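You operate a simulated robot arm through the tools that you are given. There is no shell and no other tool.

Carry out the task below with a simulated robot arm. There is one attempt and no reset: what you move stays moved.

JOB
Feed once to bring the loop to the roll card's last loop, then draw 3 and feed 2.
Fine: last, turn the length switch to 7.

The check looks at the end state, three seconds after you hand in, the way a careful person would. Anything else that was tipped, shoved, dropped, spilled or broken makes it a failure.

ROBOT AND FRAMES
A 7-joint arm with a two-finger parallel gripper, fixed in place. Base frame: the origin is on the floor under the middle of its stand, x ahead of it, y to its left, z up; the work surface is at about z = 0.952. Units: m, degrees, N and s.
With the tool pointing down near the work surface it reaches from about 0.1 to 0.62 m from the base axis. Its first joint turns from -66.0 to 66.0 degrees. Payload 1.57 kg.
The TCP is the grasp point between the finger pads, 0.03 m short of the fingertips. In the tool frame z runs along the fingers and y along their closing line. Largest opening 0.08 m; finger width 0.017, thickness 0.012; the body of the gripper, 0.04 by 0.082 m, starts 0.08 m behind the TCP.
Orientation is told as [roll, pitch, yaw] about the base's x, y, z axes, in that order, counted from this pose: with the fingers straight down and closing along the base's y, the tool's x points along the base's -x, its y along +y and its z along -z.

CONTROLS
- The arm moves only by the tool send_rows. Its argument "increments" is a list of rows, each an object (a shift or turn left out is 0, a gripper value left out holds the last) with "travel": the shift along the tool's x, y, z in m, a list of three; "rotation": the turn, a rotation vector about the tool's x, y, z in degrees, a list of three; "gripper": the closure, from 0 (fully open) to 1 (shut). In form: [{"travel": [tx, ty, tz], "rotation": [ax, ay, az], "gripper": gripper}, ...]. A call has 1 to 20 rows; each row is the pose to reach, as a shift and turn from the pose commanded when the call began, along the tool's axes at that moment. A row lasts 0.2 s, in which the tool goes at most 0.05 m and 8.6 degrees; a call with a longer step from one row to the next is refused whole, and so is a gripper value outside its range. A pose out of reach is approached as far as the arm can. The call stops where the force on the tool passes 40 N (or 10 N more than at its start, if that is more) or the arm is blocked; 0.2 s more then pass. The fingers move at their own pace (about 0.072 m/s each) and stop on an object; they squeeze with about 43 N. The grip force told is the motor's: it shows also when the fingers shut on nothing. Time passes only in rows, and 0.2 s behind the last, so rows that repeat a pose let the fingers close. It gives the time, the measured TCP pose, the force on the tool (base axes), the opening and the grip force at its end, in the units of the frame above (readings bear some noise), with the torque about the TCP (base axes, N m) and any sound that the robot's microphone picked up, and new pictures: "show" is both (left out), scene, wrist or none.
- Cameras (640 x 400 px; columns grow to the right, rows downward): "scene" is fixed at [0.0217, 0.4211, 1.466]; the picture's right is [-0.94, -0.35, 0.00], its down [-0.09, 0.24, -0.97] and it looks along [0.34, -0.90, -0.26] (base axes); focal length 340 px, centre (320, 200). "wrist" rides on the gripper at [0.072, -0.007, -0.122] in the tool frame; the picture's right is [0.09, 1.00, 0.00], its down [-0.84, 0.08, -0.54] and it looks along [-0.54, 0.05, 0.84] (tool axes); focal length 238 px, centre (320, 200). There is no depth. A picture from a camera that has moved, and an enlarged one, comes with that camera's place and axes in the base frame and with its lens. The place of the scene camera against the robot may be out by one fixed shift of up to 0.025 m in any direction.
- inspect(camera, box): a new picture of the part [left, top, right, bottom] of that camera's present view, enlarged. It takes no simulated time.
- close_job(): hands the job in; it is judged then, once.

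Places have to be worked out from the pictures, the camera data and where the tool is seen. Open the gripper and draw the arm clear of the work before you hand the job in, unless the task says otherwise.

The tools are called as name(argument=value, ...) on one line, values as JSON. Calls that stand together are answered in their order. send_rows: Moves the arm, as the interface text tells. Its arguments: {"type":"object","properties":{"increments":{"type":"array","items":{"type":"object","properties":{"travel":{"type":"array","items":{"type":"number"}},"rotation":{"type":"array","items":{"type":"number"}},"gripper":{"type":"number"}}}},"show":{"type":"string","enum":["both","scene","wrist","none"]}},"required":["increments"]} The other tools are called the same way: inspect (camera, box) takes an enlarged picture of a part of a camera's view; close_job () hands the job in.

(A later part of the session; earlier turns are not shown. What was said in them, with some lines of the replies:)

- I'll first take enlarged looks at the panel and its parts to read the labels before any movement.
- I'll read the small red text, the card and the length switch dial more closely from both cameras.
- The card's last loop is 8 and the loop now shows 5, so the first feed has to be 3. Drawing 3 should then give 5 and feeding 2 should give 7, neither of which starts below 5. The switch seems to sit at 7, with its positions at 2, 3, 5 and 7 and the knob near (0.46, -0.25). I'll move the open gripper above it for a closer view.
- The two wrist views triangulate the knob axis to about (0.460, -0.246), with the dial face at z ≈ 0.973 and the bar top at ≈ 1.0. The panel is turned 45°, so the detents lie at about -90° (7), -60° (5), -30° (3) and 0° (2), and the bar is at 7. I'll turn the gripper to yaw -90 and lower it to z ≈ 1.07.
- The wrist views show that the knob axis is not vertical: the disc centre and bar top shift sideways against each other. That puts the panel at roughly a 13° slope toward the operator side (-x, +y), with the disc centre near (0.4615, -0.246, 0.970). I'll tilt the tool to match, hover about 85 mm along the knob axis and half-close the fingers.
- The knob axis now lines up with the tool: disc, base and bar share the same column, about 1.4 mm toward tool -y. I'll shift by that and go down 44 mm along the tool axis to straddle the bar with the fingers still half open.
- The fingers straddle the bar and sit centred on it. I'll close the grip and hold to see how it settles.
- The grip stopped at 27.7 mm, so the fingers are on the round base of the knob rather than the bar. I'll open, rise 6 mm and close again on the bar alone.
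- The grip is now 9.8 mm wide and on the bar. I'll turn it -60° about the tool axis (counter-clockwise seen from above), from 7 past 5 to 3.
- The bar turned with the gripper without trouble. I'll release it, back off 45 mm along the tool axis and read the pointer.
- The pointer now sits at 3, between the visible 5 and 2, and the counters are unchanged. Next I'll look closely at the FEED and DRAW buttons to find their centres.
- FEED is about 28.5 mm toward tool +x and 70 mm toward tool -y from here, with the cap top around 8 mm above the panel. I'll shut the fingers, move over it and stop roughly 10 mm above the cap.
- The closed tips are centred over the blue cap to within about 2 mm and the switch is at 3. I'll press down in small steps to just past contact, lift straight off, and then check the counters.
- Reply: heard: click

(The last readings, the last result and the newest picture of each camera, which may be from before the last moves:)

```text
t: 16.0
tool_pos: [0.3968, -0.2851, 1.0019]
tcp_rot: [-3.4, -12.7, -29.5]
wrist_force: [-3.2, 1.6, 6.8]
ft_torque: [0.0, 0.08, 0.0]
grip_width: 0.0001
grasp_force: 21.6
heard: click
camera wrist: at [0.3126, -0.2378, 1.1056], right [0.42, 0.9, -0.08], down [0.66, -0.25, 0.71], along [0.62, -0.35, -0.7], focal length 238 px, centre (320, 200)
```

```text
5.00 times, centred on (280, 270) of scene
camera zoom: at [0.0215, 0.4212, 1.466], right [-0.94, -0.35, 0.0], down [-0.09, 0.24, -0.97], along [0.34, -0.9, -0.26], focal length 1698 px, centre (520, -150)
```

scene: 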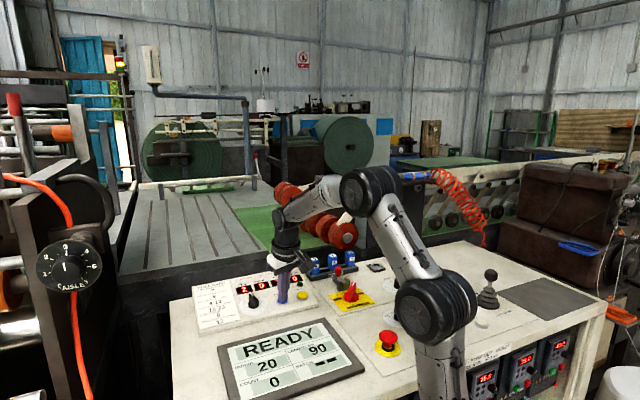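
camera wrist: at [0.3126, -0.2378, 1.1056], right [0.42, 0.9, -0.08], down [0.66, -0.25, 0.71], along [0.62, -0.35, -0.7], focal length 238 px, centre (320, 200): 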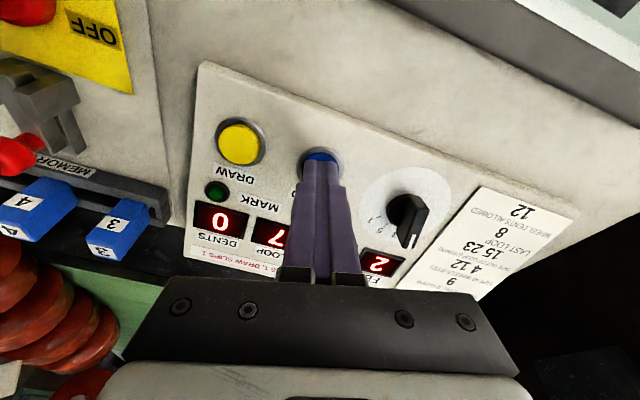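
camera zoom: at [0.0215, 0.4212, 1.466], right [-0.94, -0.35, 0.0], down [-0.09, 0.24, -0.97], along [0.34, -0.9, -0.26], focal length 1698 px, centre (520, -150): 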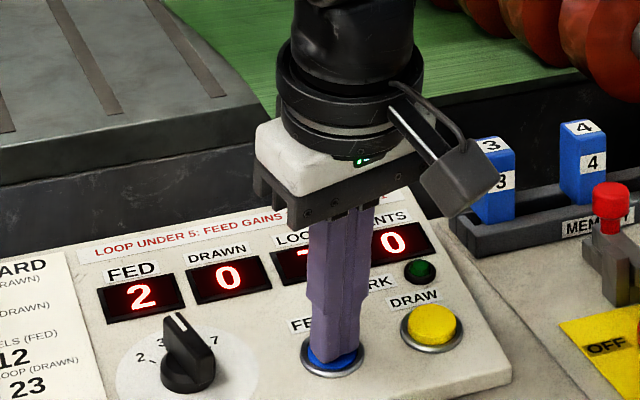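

There was a click, and FED shows 2 with LOOP at 7, so the feed seems to be counting up unit by unit. I'll lift off now and wait for it to settle.

send_rows(increments=[{"travel": [0, 0, -0.01]}, {"travel": [0, 0, -0.025]}, {"travel": [0, 0, -0.04]}, {"travel": [0, 0, -0.04]}])

inspect(camera="scene", box=[230, 230, 330, 310])

inspect(camera="wrist", box=[130, 40, 450, 240])

```text
t: 17.0
tool_pos: [0.3907, -0.2794, 1.0416]
tcp_rot: [-3.4, -12.6, -29.6]
wrist_force: [0.6, 0.0, 0.4]
ft_torque: [0.02, -0.02, 0.0]
grip_width: 0.0004
grasp_force: 21.2
camera wrist: at [0.3064, -0.2314, 1.1445], right [0.42, 0.9, -0.08], down [0.66, -0.25, 0.71], along [0.62, -0.35, -0.7], focal length 238 px, centre (320, 200)
```

scene: 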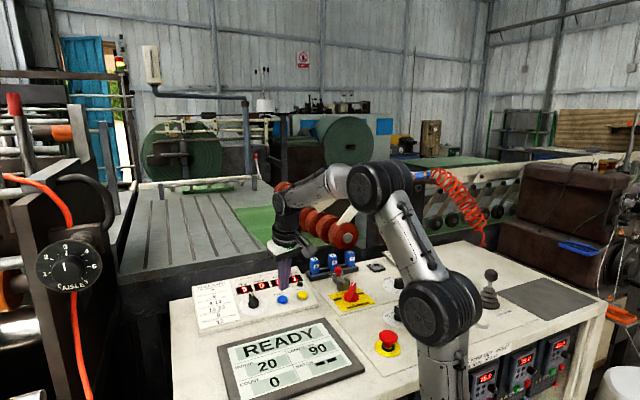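
wrist: 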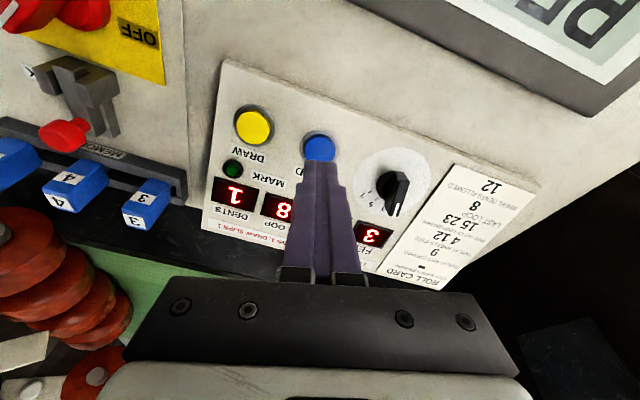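

```text
5.00 times, centred on (280, 270) of scene
camera zoom: at [0.0217, 0.4211, 1.466], right [-0.94, -0.35, 0.0], down [-0.09, 0.24, -0.97], along [0.34, -0.9, -0.26], focal length 1698 px, centre (520, -150)
```

zoom: 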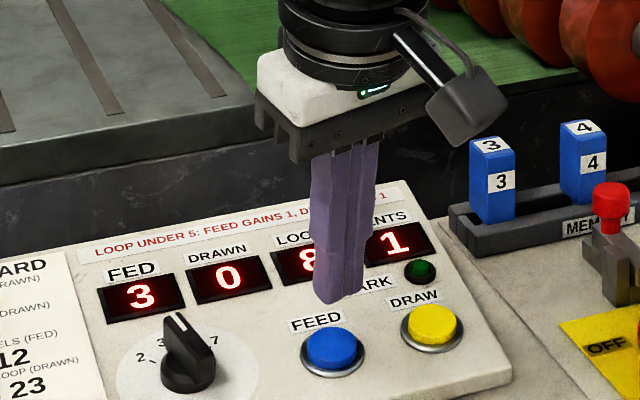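

```text
2.00 times, centred on (290, 140) of wrist
camera zoom: at [0.3064, -0.2314, 1.1445], right [0.42, 0.9, -0.08], down [0.66, -0.25, 0.71], along [0.62, -0.35, -0.7], focal length 477 px, centre (380, 320)
```

zoom: 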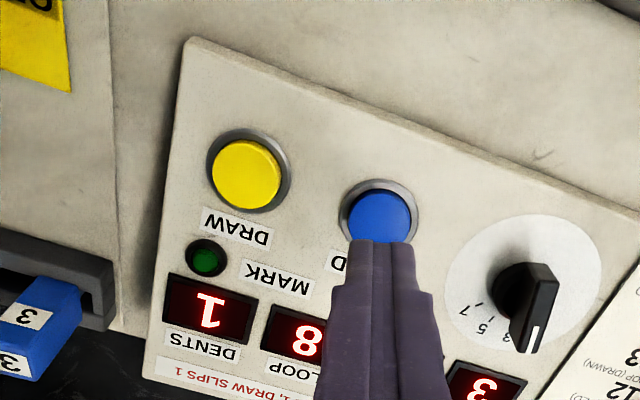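

The feed finished with FED 3, DRAWN 0, LOOP 8 and DENTS 1, so the loop is at the card's last loop. The switch is still at 3, so I'll move over DRAW (about +14.5 mm in x and -55 mm in y in the tool frame) and stop just above it.

send_rows(increments=[{"travel": [0.007, -0.027, 0]}, {"travel": [0.0145, -0.055, 0]}, {"travel": [0.0145, -0.055, 0.015]}, {"travel": [0.0145, -0.055, 0.028]}, {"travel": [0.0145, -0.055, 0.028]}])

inspect(camera="wrist", box=[250, 90, 390, 210])

inspect(camera="scene", box=[230, 230, 330, 310])

```text
t: 18.2
tool_pos: [0.3525, -0.3233, 1.0141]
tcp_rot: [-3.4, -12.6, -29.6]
wrist_force: [-0.5, 0.0, -1.0]
ft_torque: [0.03, -0.02, 0.02]
grip_width: 0.0001
grasp_force: 21.1
camera wrist: at [0.2709, -0.2759, 1.1167], right [0.42, 0.9, -0.08], down [0.66, -0.25, 0.71], along [0.62, -0.35, -0.7], focal length 238 px, centre (320, 200)
```

scene: 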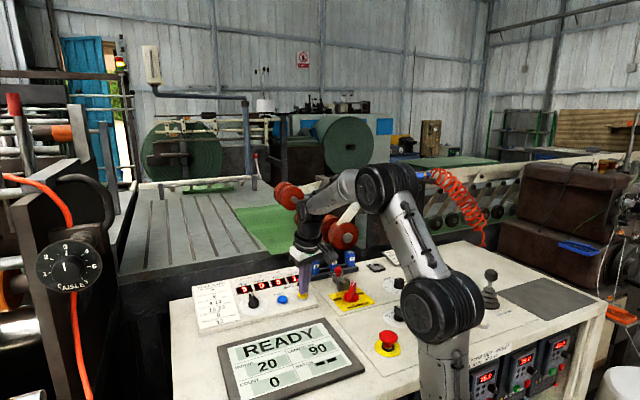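
wrist: 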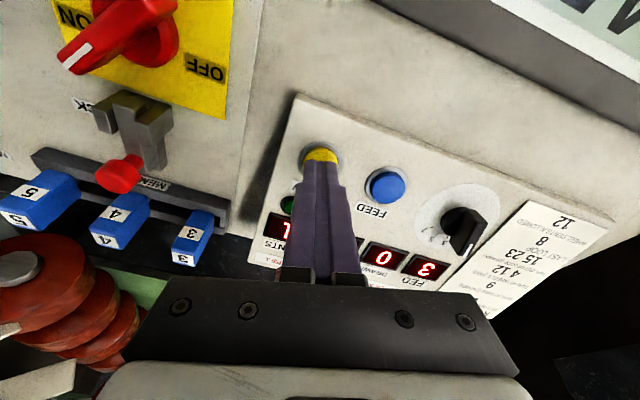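

```text
3.33 times, centred on (320, 150) of wrist
camera zoom: at [0.2709, -0.2759, 1.1167], right [0.42, 0.9, -0.08], down [0.66, -0.25, 0.71], along [0.62, -0.35, -0.7], focal length 794 px, centre (320, 367)
```

zoom: 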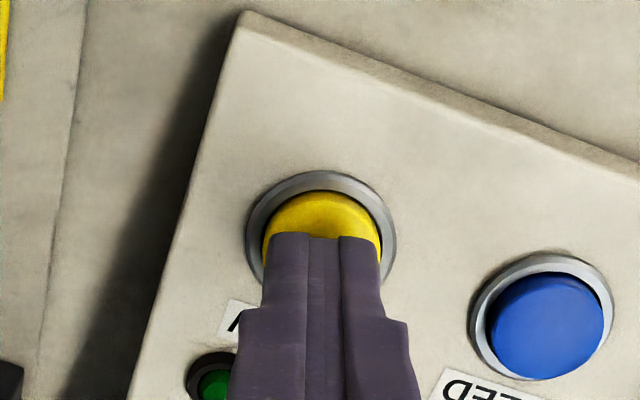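

```text
5.00 times, centred on (280, 270) of scene
camera zoom: at [0.0217, 0.4211, 1.466], right [-0.94, -0.35, 0.0], down [-0.09, 0.24, -0.97], along [0.34, -0.9, -0.26], focal length 1698 px, centre (520, -150)
```

zoom: 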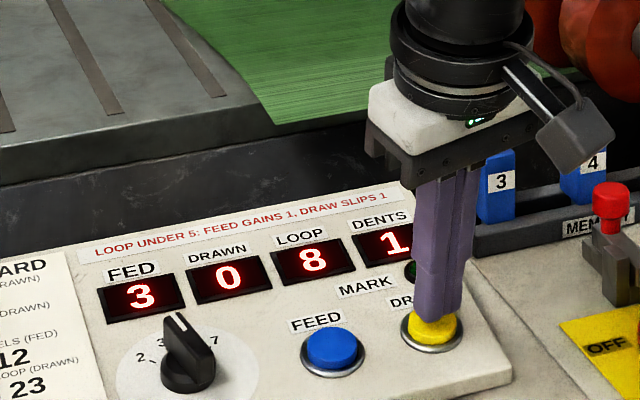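

The tips are centred over the yellow cap, at the same standoff as for FEED, and the switch still reads 3. I'll press by the same depth and lift off right away.

send_rows(increments=[{"travel": [0, 0, 0.006]}, {"travel": [0, 0, 0.009]}, {"travel": [0, 0, 0.011]}, {"travel": [0, 0, 0.0127]}, {"travel": [0, 0, 0.0127]}, {"travel": [0, 0, 0.006]}, {"travel": [0, 0, -0.01]}, {"travel": [0, 0, -0.025]}, {"travel": [0, 0, -0.025]}, {"travel": [0, 0, -0.025]}, {"travel": [0, 0, -0.025]}])

inspect(camera="scene", box=[230, 230, 330, 310])

```text
t: 20.6
tool_pos: [0.3486, -0.321, 1.0349]
tcp_rot: [-3.3, -12.5, -29.7]
wrist_force: [0.0, 0.0, 0.8]
ft_torque: [0.03, 0.0, 0.01]
grip_width: 0.0001
grasp_force: 21.4
heard: click
camera wrist: at [0.2665, -0.2726, 1.1402], right [0.42, 0.9, -0.08], down [0.66, -0.25, 0.71], along [0.62, -0.35, -0.7], focal length 238 px, centre (320, 200)
```

scene: 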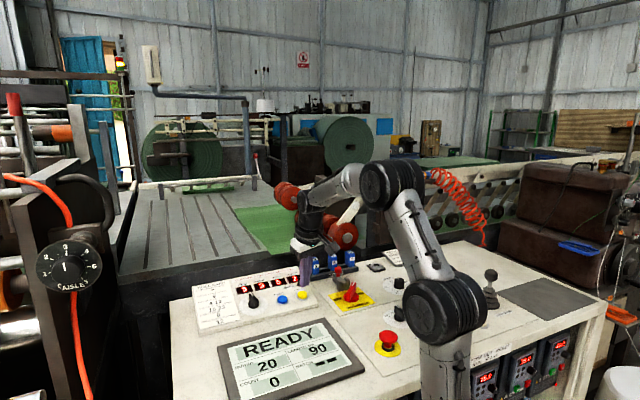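
wrist: 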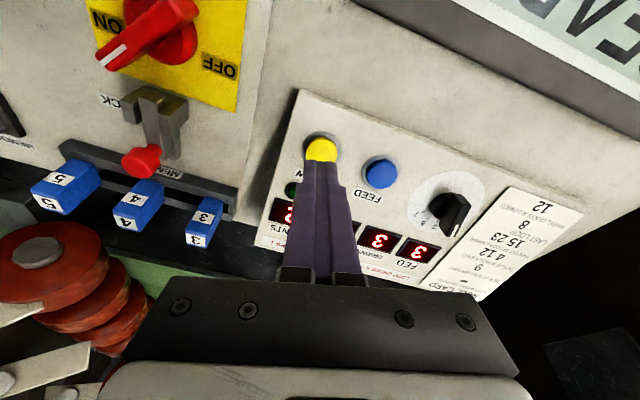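

```text
5.00 times, centred on (280, 270) of scene
camera zoom: at [0.0217, 0.4211, 1.466], right [-0.94, -0.35, 0.0], down [-0.09, 0.24, -0.97], along [0.34, -0.9, -0.26], focal length 1698 px, centre (520, -150)
```

zoom: 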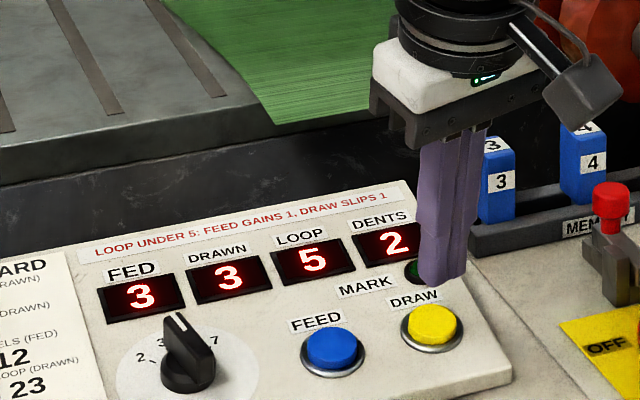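

The draw registered: FED 3, DRAWN 3, LOOP 5, DENTS 2. Now I'll go back over the knob, still at matching yaw, with the fingers half open, to turn it to 2.

send_rows(increments=[{"travel": [0, 0, -0.0205], "gripper": 1.0}, {"travel": [-0.011, 0.031, -0.0205], "gripper": 0.5}, {"travel": [-0.022, 0.062, -0.0205], "gripper": 0.5}, {"travel": [-0.033, 0.093, -0.0205], "gripper": 0.5}, {"travel": [-0.044, 0.123, -0.0205], "gripper": 0.5}, {"travel": [-0.044, 0.123, -0.0205], "gripper": 0.5}])

inspect(camera="wrist", box=[250, 80, 390, 200])

inspect(camera="scene", box=[230, 230, 330, 310])

```text
t: 22.0
tool_pos: [0.4455, -0.2335, 1.0594]
tcp_rot: [-3.4, -12.6, -29.6]
wrist_force: [-0.8, 0.2, -0.3]
ft_torque: [0.02, -0.02, 0.0]
grip_width: 0.0399
grasp_force: 0.0
camera wrist: at [0.3628, -0.1845, 1.162], right [0.42, 0.9, -0.08], down [0.66, -0.25, 0.71], along [0.62, -0.35, -0.7], focal length 238 px, centre (320, 200)
```

scene: 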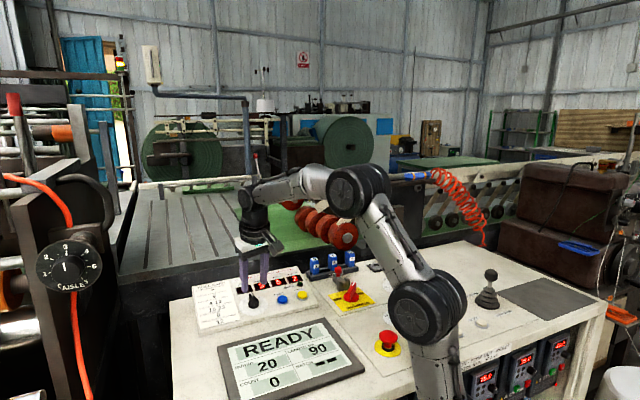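
wrist: 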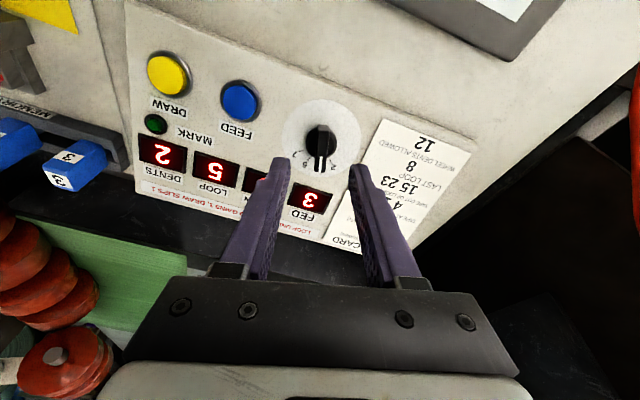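

```text
3.33 times, centred on (320, 140) of wrist
camera zoom: at [0.3628, -0.1845, 1.162], right [0.42, 0.9, -0.08], down [0.66, -0.25, 0.71], along [0.62, -0.35, -0.7], focal length 794 px, centre (320, 400)
```

zoom: 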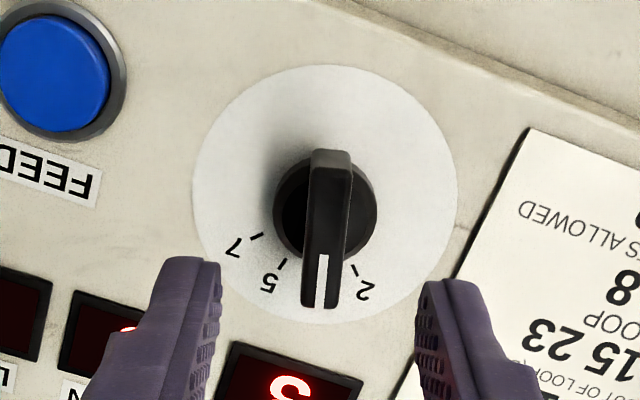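

```text
5.00 times, centred on (280, 270) of scene
camera zoom: at [0.0217, 0.4211, 1.466], right [-0.94, -0.35, 0.0], down [-0.09, 0.24, -0.97], along [0.34, -0.9, -0.26], focal length 1698 px, centre (520, -150)
```

zoom: 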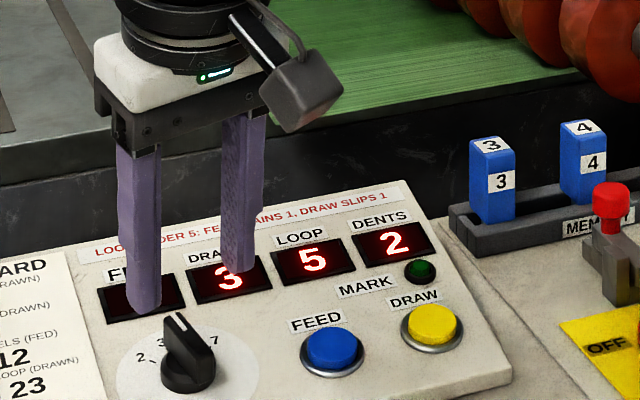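

The knob sits about 1 mm toward tool +y and the bar lines up with the gripper. I'll descend 45 mm with that correction and close on the bar.

send_rows(increments=[{"travel": [0, 0.001, 0.015], "gripper": 0.5}, {"travel": [0, 0.001, 0.03], "gripper": 0.5}, {"travel": [0, 0.001, 0.044], "gripper": 0.5}, {"travel": [0, 0.001, 0.044], "gripper": 0.8}, {"travel": [0, 0.001, 0.044], "gripper": 1.0}, {"travel": [0, 0.001, 0.044], "gripper": 1.0}, {"travel": [0, 0.001, 0.044], "gripper": 1.0}], show="wrist")

inspect(camera="wrist", box=[250, 90, 390, 210])

```text
t: 23.6
tool_pos: [0.4533, -0.2396, 1.0156]
tcp_rot: [-3.5, -12.6, -29.6]
wrist_force: [2.8, 2.2, -4.6]
ft_torque: [-0.28, -0.7, 0.07]
grip_width: 0.0096
grasp_force: 28.2
camera wrist: at [0.3708, -0.1908, 1.1192], right [0.42, 0.9, -0.08], down [0.66, -0.25, 0.71], along [0.62, -0.35, -0.7], focal length 238 px, centre (320, 200)
```

wrist: 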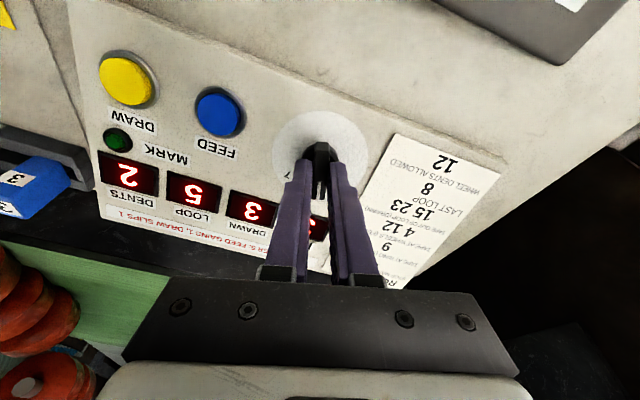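

```text
3.33 times, centred on (320, 150) of wrist
camera zoom: at [0.3708, -0.1908, 1.1192], right [0.42, 0.9, -0.08], down [0.66, -0.25, 0.71], along [0.62, -0.35, -0.7], focal length 794 px, centre (320, 367)
```

zoom: 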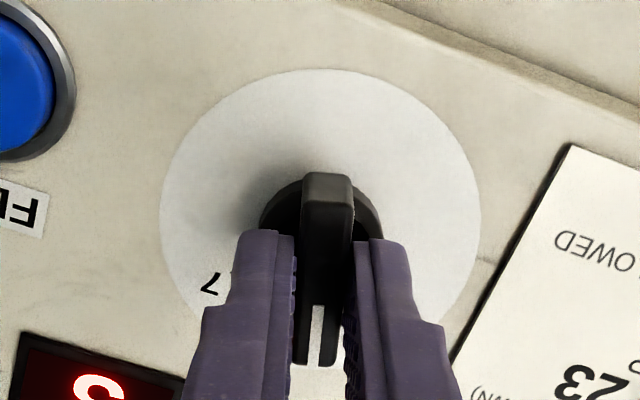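

The bar is gripped at 9.6 mm. I'll turn -30° to position 2, release and back off 45 mm along the axis.

send_rows(increments=[{"rotation": [0, 0, -6], "gripper": 1.0}, {"rotation": [0, 0, -12]}, {"rotation": [0, 0, -18]}, {"rotation": [0, 0, -24]}, {"rotation": [0, 0, -30]}, {"rotation": [0, 0, -30]}, {"rotation": [0, 0, -30], "gripper": 0.7}, {"rotation": [0, 0, -30], "gripper": 0.5}, {"travel": [0, 0, -0.01], "rotation": [0, 0, -30], "gripper": 0.5}, {"travel": [0, 0, -0.025], "rotation": [0, 0, -30], "gripper": 0.5}, {"travel": [0, 0, -0.045], "rotation": [0, 0, -30], "gripper": 0.5}, {"travel": [0, 0, -0.045], "rotation": [0, 0, -30], "gripper": 0.5}])

inspect(camera="wrist", box=[130, 40, 370, 190])

inspect(camera="wrist", box=[250, 80, 390, 200])

inspect(camera="scene", box=[230, 230, 330, 310])

```text
t: 26.2
tool_pos: [0.4461, -0.232, 1.0614]
tcp_rot: [-9.2, -9.2, 0.7]
wrist_force: [0.6, -0.4, 0.0]
ft_torque: [0.01, 0.02, 0.04]
grip_width: 0.0401
grasp_force: 0.0
camera wrist: at [0.3564, -0.2205, 1.1701], right [-0.08, 0.98, -0.17], down [0.74, 0.17, 0.65], along [0.67, -0.08, -0.74], focal length 238 px, centre (320, 200)
```

scene: 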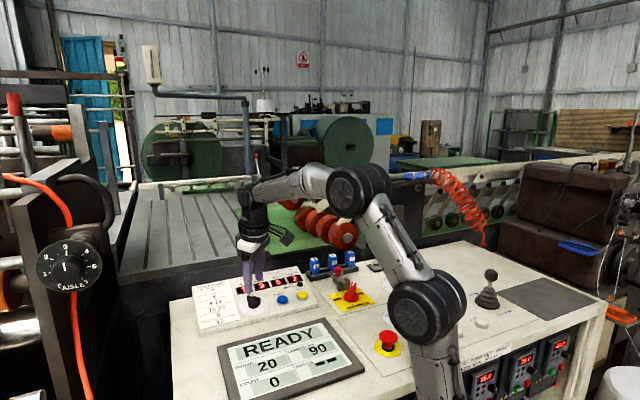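
wrist: 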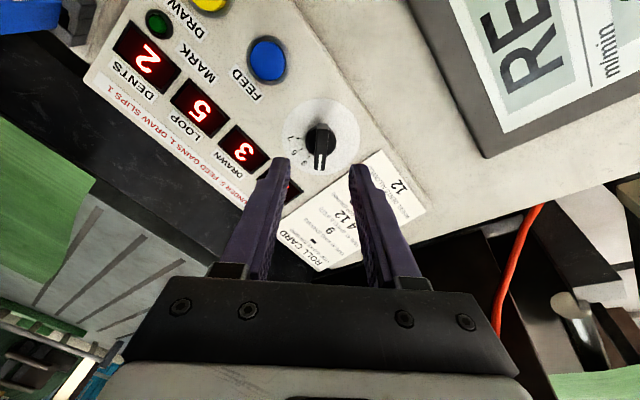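

```text
2.67 times, centred on (250, 115) of wrist
camera zoom: at [0.3564, -0.2205, 1.1701], right [-0.08, 0.98, -0.17], down [0.74, 0.17, 0.65], along [0.67, -0.08, -0.74], focal length 636 px, centre (507, 427)
```

zoom: 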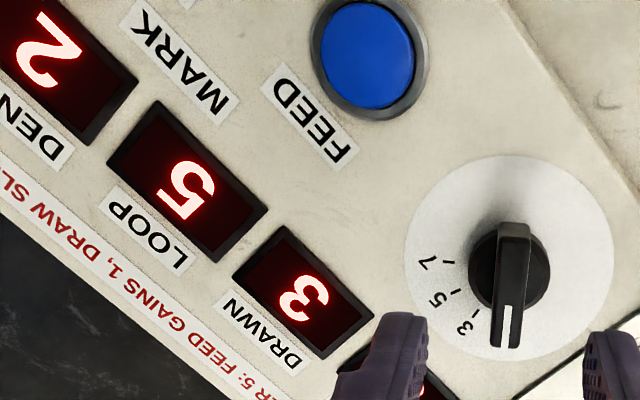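

```text
3.33 times, centred on (320, 140) of wrist
camera zoom: at [0.3564, -0.2205, 1.1701], right [-0.08, 0.98, -0.17], down [0.74, 0.17, 0.65], along [0.67, -0.08, -0.74], focal length 794 px, centre (320, 400)
```

zoom: 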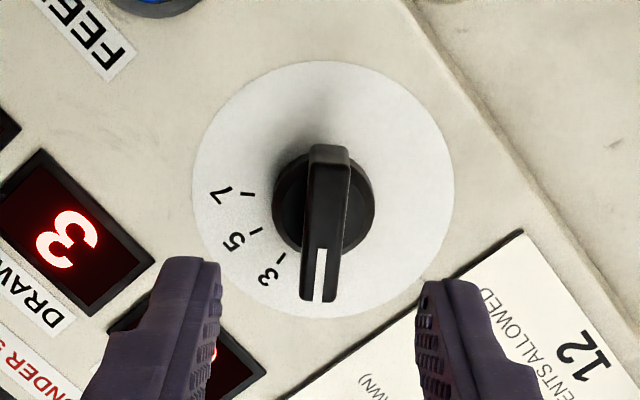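

```text
5.00 times, centred on (280, 270) of scene
camera zoom: at [0.0217, 0.4211, 1.466], right [-0.94, -0.35, 0.0], down [-0.09, 0.24, -0.97], along [0.34, -0.9, -0.26], focal length 1698 px, centre (520, -150)
```

zoom: 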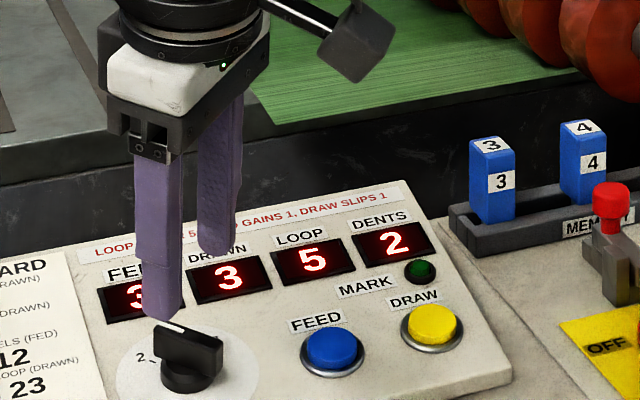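

The pointer is now at 2, past the visible 3, 5 and 7, and the counters haven't changed. In the present tool frame FEED lies about (+60, -44.5) mm away, so I'll close the fingers, move over it and stop just above.

send_rows(increments=[{"travel": [0.015, -0.011, 0], "gripper": 1.0}, {"travel": [0.04, -0.0296, 0], "gripper": 1.0}, {"travel": [0.06, -0.0445, 0], "gripper": 1.0}, {"travel": [0.06, -0.0445, 0.018]}, {"travel": [0.06, -0.0445, 0.034]}, {"travel": [0.06, -0.0445, 0.0455]}, {"travel": [0.06, -0.0445, 0.0455]}])

inspect(camera="wrist", box=[250, 90, 390, 210])

inspect(camera="scene", box=[230, 230, 330, 310])

```text
t: 27.8
tool_pos: [0.3927, -0.2834, 1.0122]
tcp_rot: [-9.3, -9.1, 0.7]
wrist_force: [-0.4, -0.2, 0.1]
ft_torque: [0.02, 0.03, -0.03]
grip_width: 0.0003
grasp_force: 21.1
camera wrist: at [0.3028, -0.2718, 1.1208], right [-0.08, 0.98, -0.17], down [0.74, 0.17, 0.65], along [0.67, -0.08, -0.74], focal length 238 px, centre (320, 200)
```

scene: 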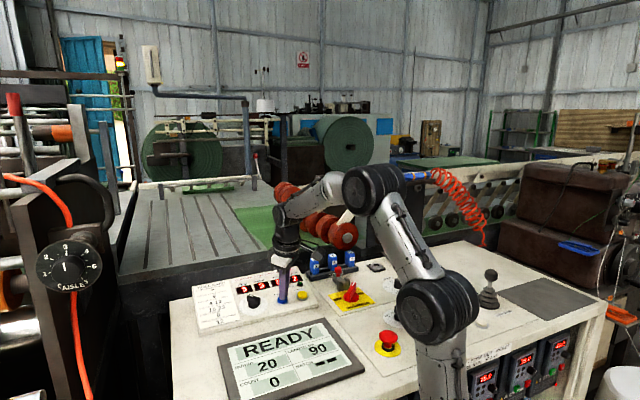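
wrist: 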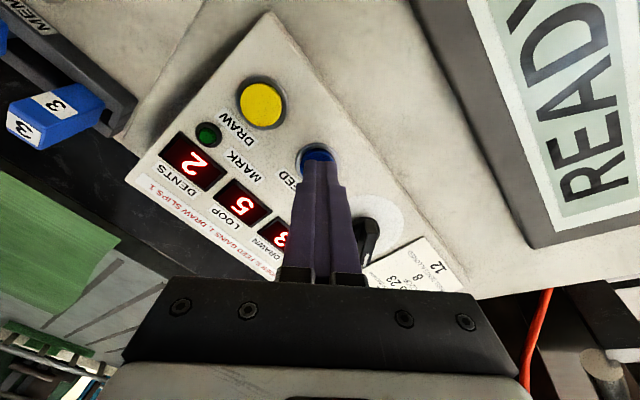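

```text
3.33 times, centred on (320, 150) of wrist
camera zoom: at [0.3028, -0.2718, 1.1208], right [-0.08, 0.98, -0.17], down [0.74, 0.17, 0.65], along [0.67, -0.08, -0.74], focal length 794 px, centre (320, 367)
```

zoom: 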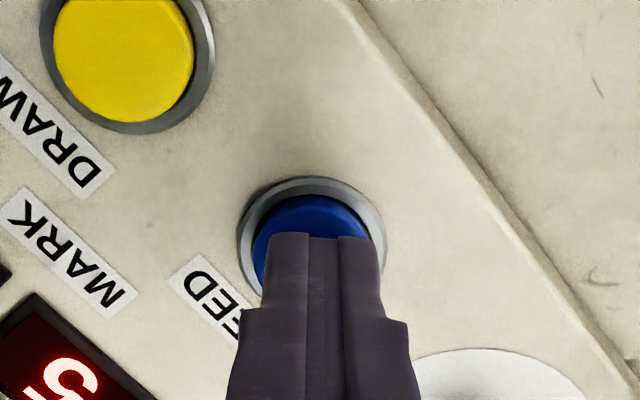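

```text
5.00 times, centred on (280, 270) of scene
camera zoom: at [0.0217, 0.4211, 1.466], right [-0.94, -0.35, 0.0], down [-0.09, 0.24, -0.97], along [0.34, -0.9, -0.26], focal length 1698 px, centre (520, -150)
```

zoom: 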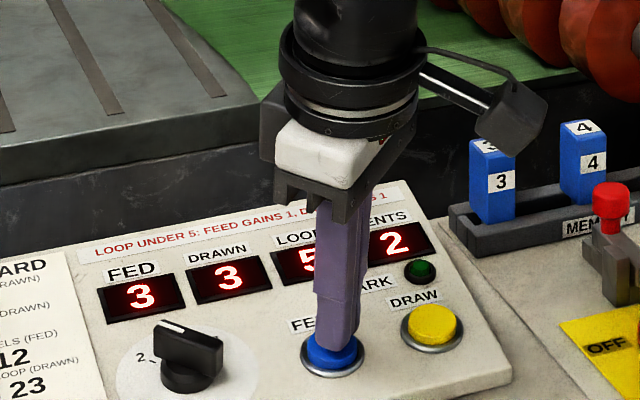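

The tips sit about 2 mm off the centre of the blue cap, so I'll correct by (-1, -2) mm. Then I'll press FEED once and lift straight off.

send_rows(increments=[{"travel": [-0.001, -0.002, 0.004]}, {"travel": [-0.001, -0.002, 0.008]}, {"travel": [-0.001, -0.002, 0.0105]}, {"travel": [-0.001, -0.002, 0.012]}, {"travel": [-0.001, -0.002, 0.012]}, {"travel": [-0.001, -0.002, 0.005]}, {"travel": [-0.001, -0.002, -0.01]}, {"travel": [-0.001, -0.002, -0.03]}, {"travel": [-0.001, -0.002, -0.045]}, {"travel": [-0.001, -0.002, -0.045]}, {"travel": [-0.001, -0.002, -0.045]}])

inspect(camera="scene", box=[230, 230, 330, 310])

inspect(camera="wrist", box=[130, 40, 450, 240])

```text
t: 30.2
tool_pos: [0.3876, -0.2783, 1.0594]
tcp_rot: [-9.2, -9.1, 0.8]
wrist_force: [-0.2, 0.6, 0.7]
ft_torque: [-0.02, -0.02, 0.0]
grip_width: 0.0002
grasp_force: 21.1
heard: click
camera wrist: at [0.2974, -0.2658, 1.1678], right [-0.08, 0.98, -0.17], down [0.74, 0.17, 0.65], along [0.67, -0.08, -0.74], focal length 238 px, centre (320, 200)
```

scene: 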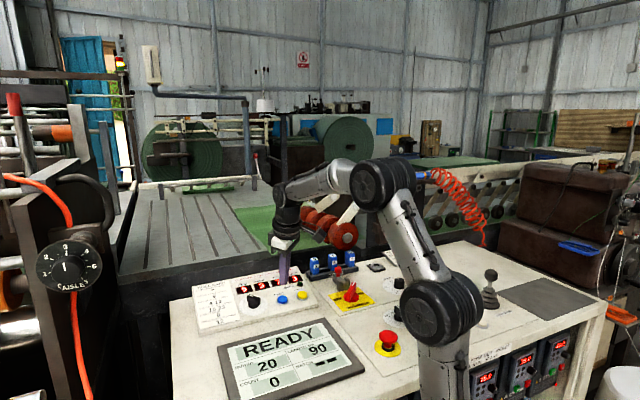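
wrist: 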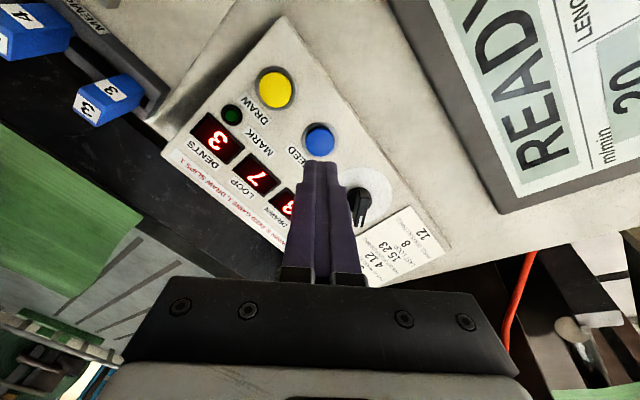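

```text
5.00 times, centred on (280, 270) of scene
camera zoom: at [0.0217, 0.4211, 1.466], right [-0.94, -0.35, 0.0], down [-0.09, 0.24, -0.97], along [0.34, -0.9, -0.26], focal length 1698 px, centre (520, -150)
```

zoom: 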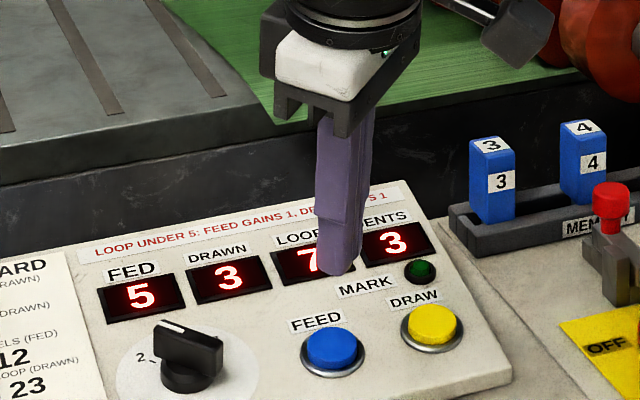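

```text
2.00 times, centred on (290, 140) of wrist
camera zoom: at [0.2974, -0.2658, 1.1678], right [-0.08, 0.98, -0.17], down [0.74, 0.17, 0.65], along [0.67, -0.08, -0.74], focal length 477 px, centre (380, 320)
```

zoom: 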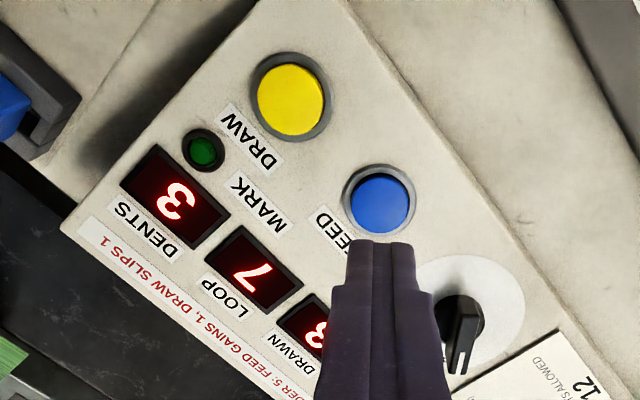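

The feed registered: FED 5, DRAWN 3, LOOP 7. Only the length switch is left, so I'll go back over the knob with the fingers half open.

send_rows(increments=[{"travel": [-0.01, 0.008, -0.0005], "gripper": 1.0}, {"travel": [-0.03, 0.0237, -0.0005], "gripper": 0.5}, {"travel": [-0.059, 0.0468, -0.0005], "gripper": 0.5}, {"travel": [-0.059, 0.0468, -0.0005], "gripper": 0.5}])

inspect(camera="wrist", box=[250, 80, 390, 200])

```text
t: 31.2
tool_pos: [0.447, -0.2306, 1.0615]
tcp_rot: [-9.3, -9.0, 0.8]
wrist_force: [0.5, 0.6, -0.3]
ft_torque: [-0.01, 0.01, 0.0]
grip_width: 0.0399
grasp_force: 0.2
camera wrist: at [0.3569, -0.2184, 1.1701], right [-0.08, 0.98, -0.17], down [0.74, 0.17, 0.65], along [0.67, -0.08, -0.74], focal length 238 px, centre (320, 200)
```

scene: 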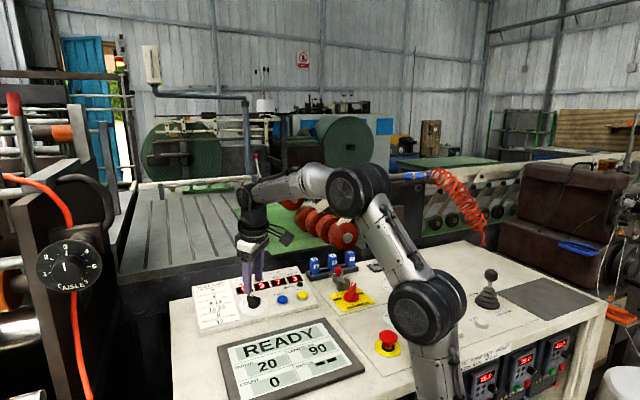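
wrist: 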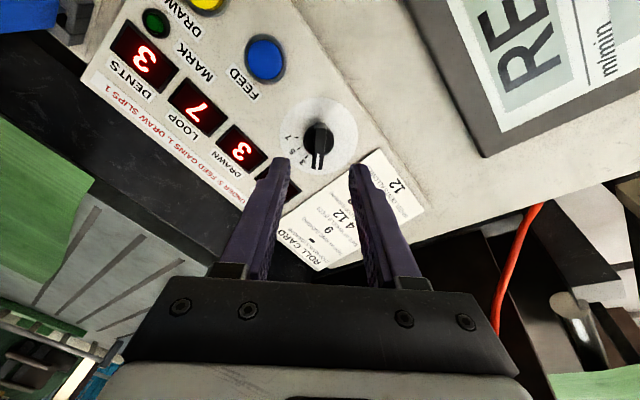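

```text
3.33 times, centred on (320, 140) of wrist
camera zoom: at [0.3569, -0.2184, 1.1701], right [-0.08, 0.98, -0.17], down [0.74, 0.17, 0.65], along [0.67, -0.08, -0.74], focal length 794 px, centre (320, 400)
```

zoom: 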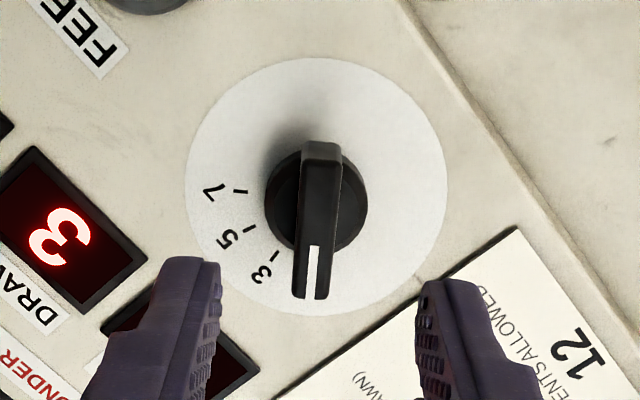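

The knob is about 1.2 mm toward tool -y. I'll descend with that correction and close on the bar.

send_rows(increments=[{"travel": [0.0004, -0.0012, 0.015], "gripper": 0.5}, {"travel": [0.0004, -0.0012, 0.03], "gripper": 0.5}, {"travel": [0.0004, -0.0012, 0.0458], "gripper": 0.5}, {"travel": [0.0004, -0.0012, 0.0458], "gripper": 0.8}, {"travel": [0.0004, -0.0012, 0.0458], "gripper": 1.0}, {"travel": [0.0004, -0.0012, 0.0458], "gripper": 1.0}, {"travel": [0.0004, -0.0012, 0.0458], "gripper": 1.0}], show="wrist")

inspect(camera="wrist", box=[250, 90, 390, 210])

```text
t: 32.8
tool_pos: [0.4535, -0.2384, 1.0168]
tcp_rot: [-9.1, -9.1, 0.7]
wrist_force: [1.4, 5.5, -2.9]
ft_torque: [0.12, -0.43, 0.07]
grip_width: 0.0098
grasp_force: 27.8
camera wrist: at [0.3641, -0.2271, 1.1246], right [-0.08, 0.98, -0.17], down [0.74, 0.17, 0.65], along [0.67, -0.08, -0.74], focal length 238 px, centre (320, 200)
```

wrist: 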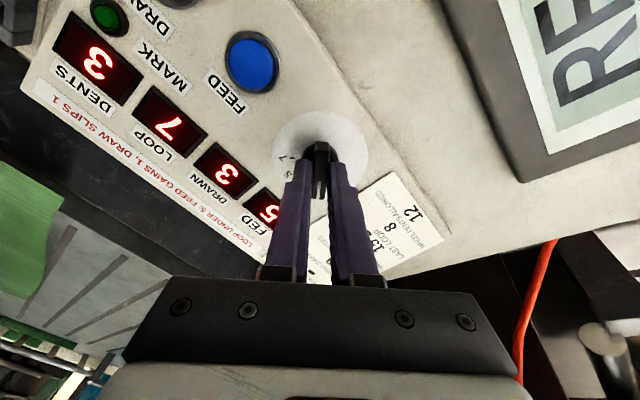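

```text
3.33 times, centred on (320, 150) of wrist
camera zoom: at [0.3641, -0.2271, 1.1246], right [-0.08, 0.98, -0.17], down [0.74, 0.17, 0.65], along [0.67, -0.08, -0.74], focal length 794 px, centre (320, 367)
```

zoom: 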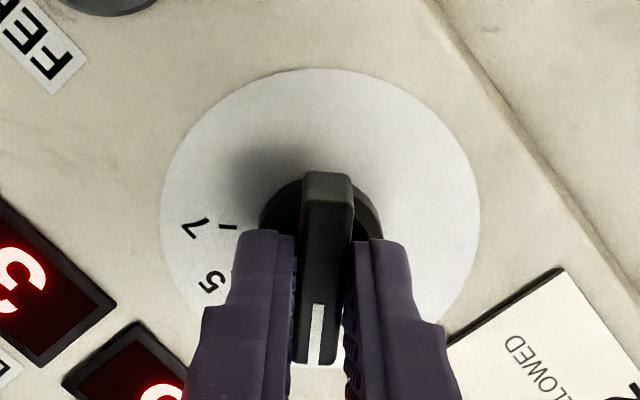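

The bar is gripped at 9.8 mm. I'll turn +91° about the tool axis (clockwise seen from above), through 3 and 5 to 7.

send_rows(increments=[{"rotation": [0, 0, 6], "gripper": 1.0}, {"rotation": [0, 0, 12]}, {"rotation": [0, 0, 18]}, {"rotation": [0, 0, 24]}, {"rotation": [0, 0, 30]}, {"rotation": [0, 0, 36]}, {"rotation": [0, 0, 42]}, {"rotation": [0, 0, 48]}, {"rotation": [0, 0, 54]}, {"rotation": [0, 0, 60]}, {"rotation": [0, 0, 66]}, {"rotation": [0, 0, 72]}, {"rotation": [0, 0, 78]}, {"rotation": [0, 0, 84]}, {"rotation": [0, 0, 91]}, {"rotation": [0, 0, 91]}, {"rotation": [0, 0, 91]}])

inspect(camera="wrist", box=[250, 90, 390, 210])

```text
t: 36.4
tool_pos: [0.4536, -0.2389, 1.016]
tcp_rot: [9.5, -8.9, -91.8]
wrist_force: [14.9, 13.9, -2.0]
ft_torque: [-0.07, -0.01, 0.5]
grip_width: 0.0102
grasp_force: 28.1
camera wrist: at [0.4305, -0.1487, 1.1227], right [0.99, 0.09, 0.15], down [-0.04, -0.74, 0.67], along [0.17, -0.67, -0.73], focal length 238 px, centre (320, 200)
```

scene: 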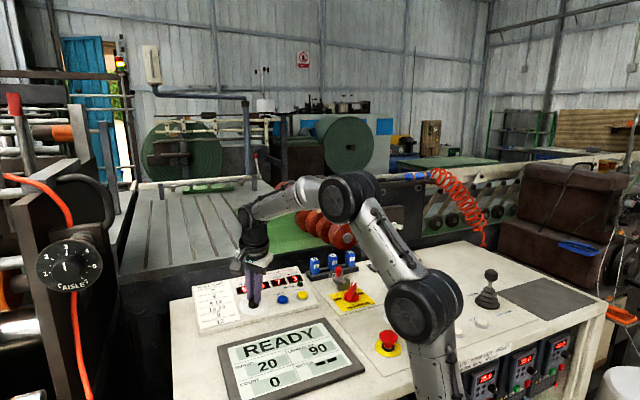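
wrist: 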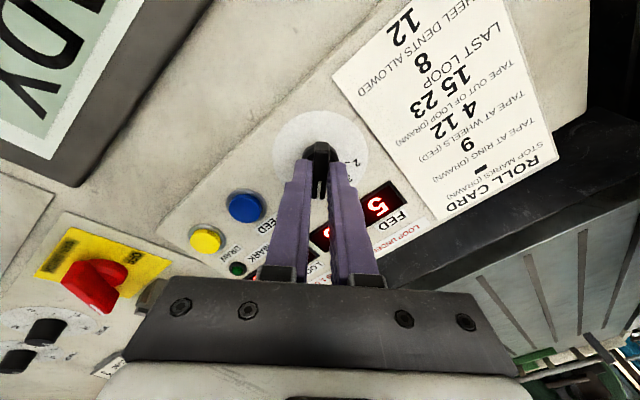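

```text
3.33 times, centred on (320, 150) of wrist
camera zoom: at [0.4305, -0.1487, 1.1227], right [0.99, 0.09, 0.15], down [-0.04, -0.74, 0.67], along [0.17, -0.67, -0.73], focal length 794 px, centre (320, 367)
```

zoom: 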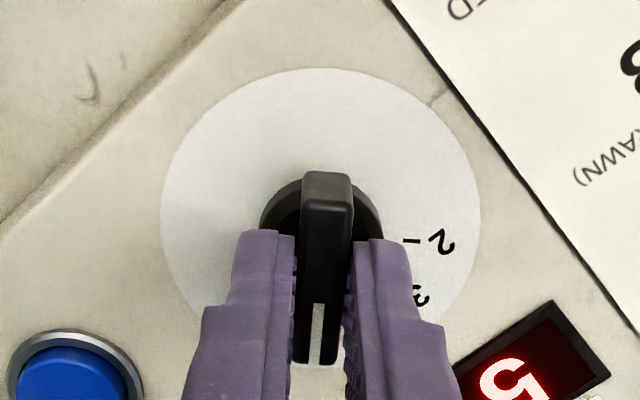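

The tool is at yaw -91.8 with some side load, so the knob has reached its last stop. I'll release, back off along the axis and read the pointer and counters.

send_rows(increments=[{"rotation": [0, 0, -1.5], "gripper": 0.8}, {"rotation": [0, 0, -1.5], "gripper": 0.5}, {"rotation": [0, 0, -1.5], "gripper": 0.5}, {"travel": [0, 0, -0.01], "rotation": [0, 0, -1.5], "gripper": 0.5}, {"travel": [0, 0, -0.025], "rotation": [0, 0, -1.5], "gripper": 0.5}, {"travel": [0, 0, -0.045], "rotation": [0, 0, -1.5], "gripper": 0.5}, {"travel": [0, 0, -0.07], "rotation": [0, 0, -1.5], "gripper": 0.5}, {"travel": [0, 0, -0.07], "rotation": [0, 0, -1.5], "gripper": 0.5}])

inspect(camera="wrist", box=[250, 70, 390, 190])

inspect(camera="scene", box=[220, 240, 320, 320])

```text
t: 38.2
tool_pos: [0.4419, -0.2284, 1.084]
tcp_rot: [9.3, -9.2, -90.3]
wrist_force: [0.3, 0.5, -0.7]
ft_torque: [0.0, 0.04, -0.03]
grip_width: 0.0398
grasp_force: 0.1
camera wrist: at [0.4165, -0.1377, 1.1904], right [0.98, 0.11, 0.14], down [-0.01, -0.74, 0.67], along [0.18, -0.67, -0.72], focal length 238 px, centre (320, 200)
```

scene: 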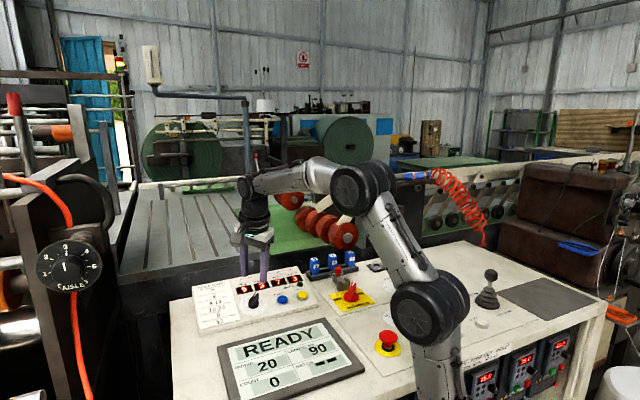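
wrist: 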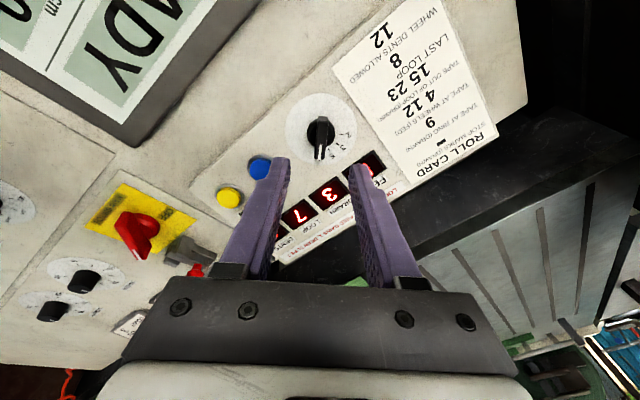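

```text
3.33 times, centred on (320, 130) of wrist
camera zoom: at [0.4165, -0.1377, 1.1904], right [0.98, 0.11, 0.14], down [-0.01, -0.74, 0.67], along [0.18, -0.67, -0.72], focal length 794 px, centre (320, 433)
```

zoom: 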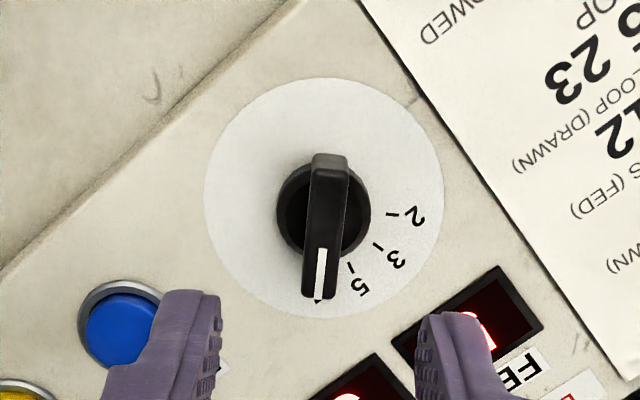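

```text
5.00 times, centred on (270, 280) of scene
camera zoom: at [0.0217, 0.4211, 1.466], right [-0.94, -0.35, 0.0], down [-0.09, 0.24, -0.97], along [0.34, -0.9, -0.26], focal length 1698 px, centre (570, -200)
```

zoom: 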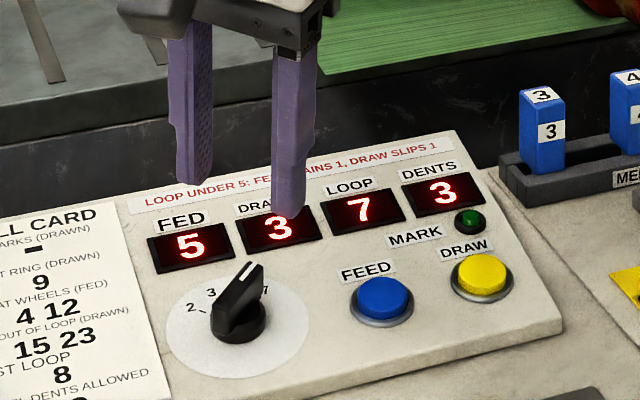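

The switch points at 7 and the counters read FED 5, DRAWN 3, LOOP 7. I'll open the gripper fully and pull the arm up and clear.

send_rows(increments=[{"travel": [0, 0, -0.03], "gripper": 0.3}, {"travel": [0, 0, -0.06], "gripper": 0.0}, {"travel": [0.01, 0, -0.09], "gripper": 0.0}, {"travel": [0.02, -0.02, -0.12], "gripper": 0.0}, {"travel": [0.03, -0.05, -0.15], "gripper": 0.0}, {"travel": [0.03, -0.09, -0.17], "gripper": 0.0}, {"travel": [0.03, -0.12, -0.18], "gripper": 0.0}, {"travel": [0.03, -0.12, -0.18], "gripper": 0.0}])

inspect(camera="scene", box=[190, 250, 330, 350])

inspect(camera="scene", box=[235, 280, 285, 320])

```text
t: 40.0
tool_pos: [0.295, -0.1731, 1.2356]
tcp_rot: [9.3, -9.1, -90.2]
wrist_force: [0.2, 0.5, 1.3]
ft_torque: [-0.02, -0.02, 0.0]
grip_width: 0.08
grasp_force: 0.0
camera wrist: at [0.2701, -0.0833, 1.342], right [0.98, 0.11, 0.14], down [-0.01, -0.74, 0.67], along [0.18, -0.67, -0.72], focal length 238 px, centre (320, 200)
```

scene: 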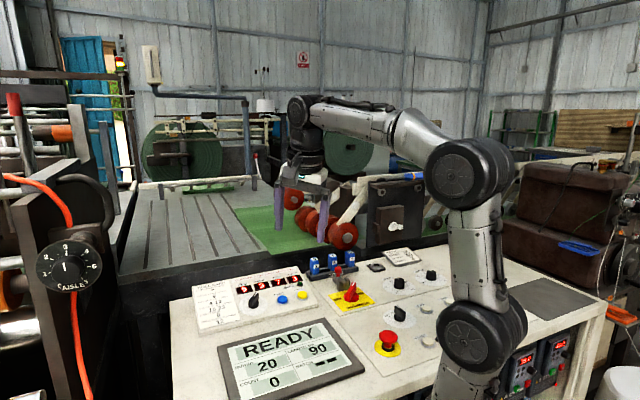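
wrist: 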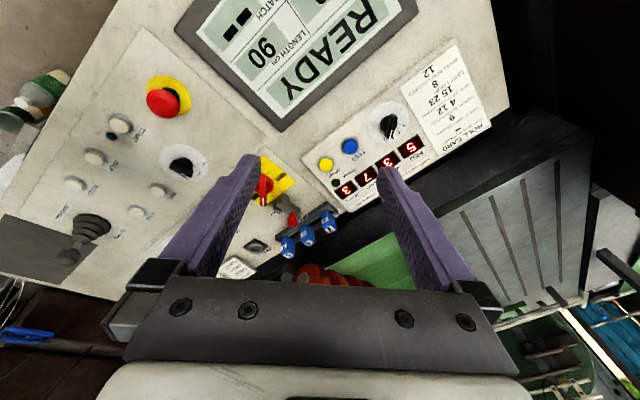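

```text
4.00 times, centred on (260, 300) of scene
camera zoom: at [0.0217, 0.4211, 1.466], right [-0.94, -0.35, 0.0], down [-0.09, 0.24, -0.97], along [0.34, -0.9, -0.26], focal length 1358 px, centre (560, -200)
```

zoom: 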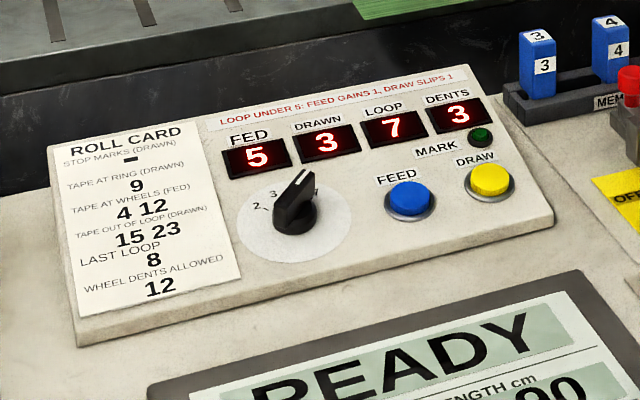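

```text
10.00 times, centred on (260, 300) of scene
camera zoom: at [0.0217, 0.4211, 1.466], right [-0.94, -0.35, 0.0], down [-0.09, 0.24, -0.97], along [0.34, -0.9, -0.26], focal length 3396 px, centre (920, -800)
```

zoom: 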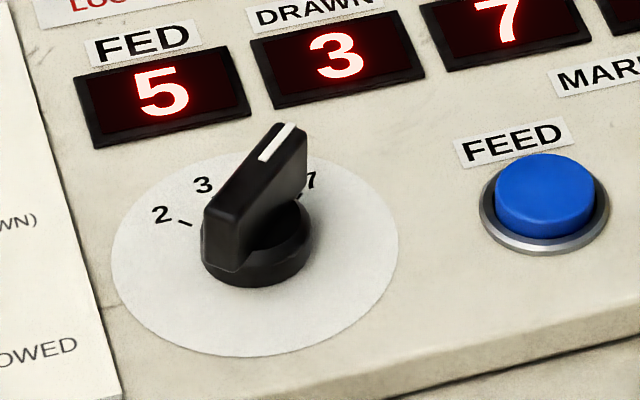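

The arm is clear and the gripper is open. The panel shows FED 5, DRAWN 3, LOOP 7 and DENTS 3 with the length switch at 7, and nothing else was disturbed, so I'm handing the job in.

close_job()

```text
The job is handed in.
```

The job is done and handed in. The panel ended at FED 5, DRAWN 3 and LOOP 7, with the length switch at 7.

| Step | Switch | FED | DRAWN | LOOP | DENTS |
|---|---|---|---|---|---|
| Start | 7 | 0 | 0 | 5 | 0 |
| Feed once, to the card's last loop of 8 | 3 | 3 | 0 | 8 | 1 |
| Draw 3 | 3 | 3 | 3 | 5 | 2 |
| Feed 2 | 2 | 5 | 3 | 7 | 3 |
| Length switch turned to 7 | 7 | 5 | 3 | 7 | 3 |

- **How I read it:** I took "draw 3 and feed 2" as lengths on the switch, with one press each, not as a number of presses.
- **Loop rule:** the loop never went below 5, so the panel's "feed gains 1, draw slips 1" rule did not come into play.
- **Dents:** each press added one dent. The total of 3 is within the 12 the roll card allows.

On my first try at the switch the fingers closed on its round base, so I opened them, rose 6 mm and gripped the bar before turning anything. I saw nothing else moved. The gripper is open and the arm is clear of the work.
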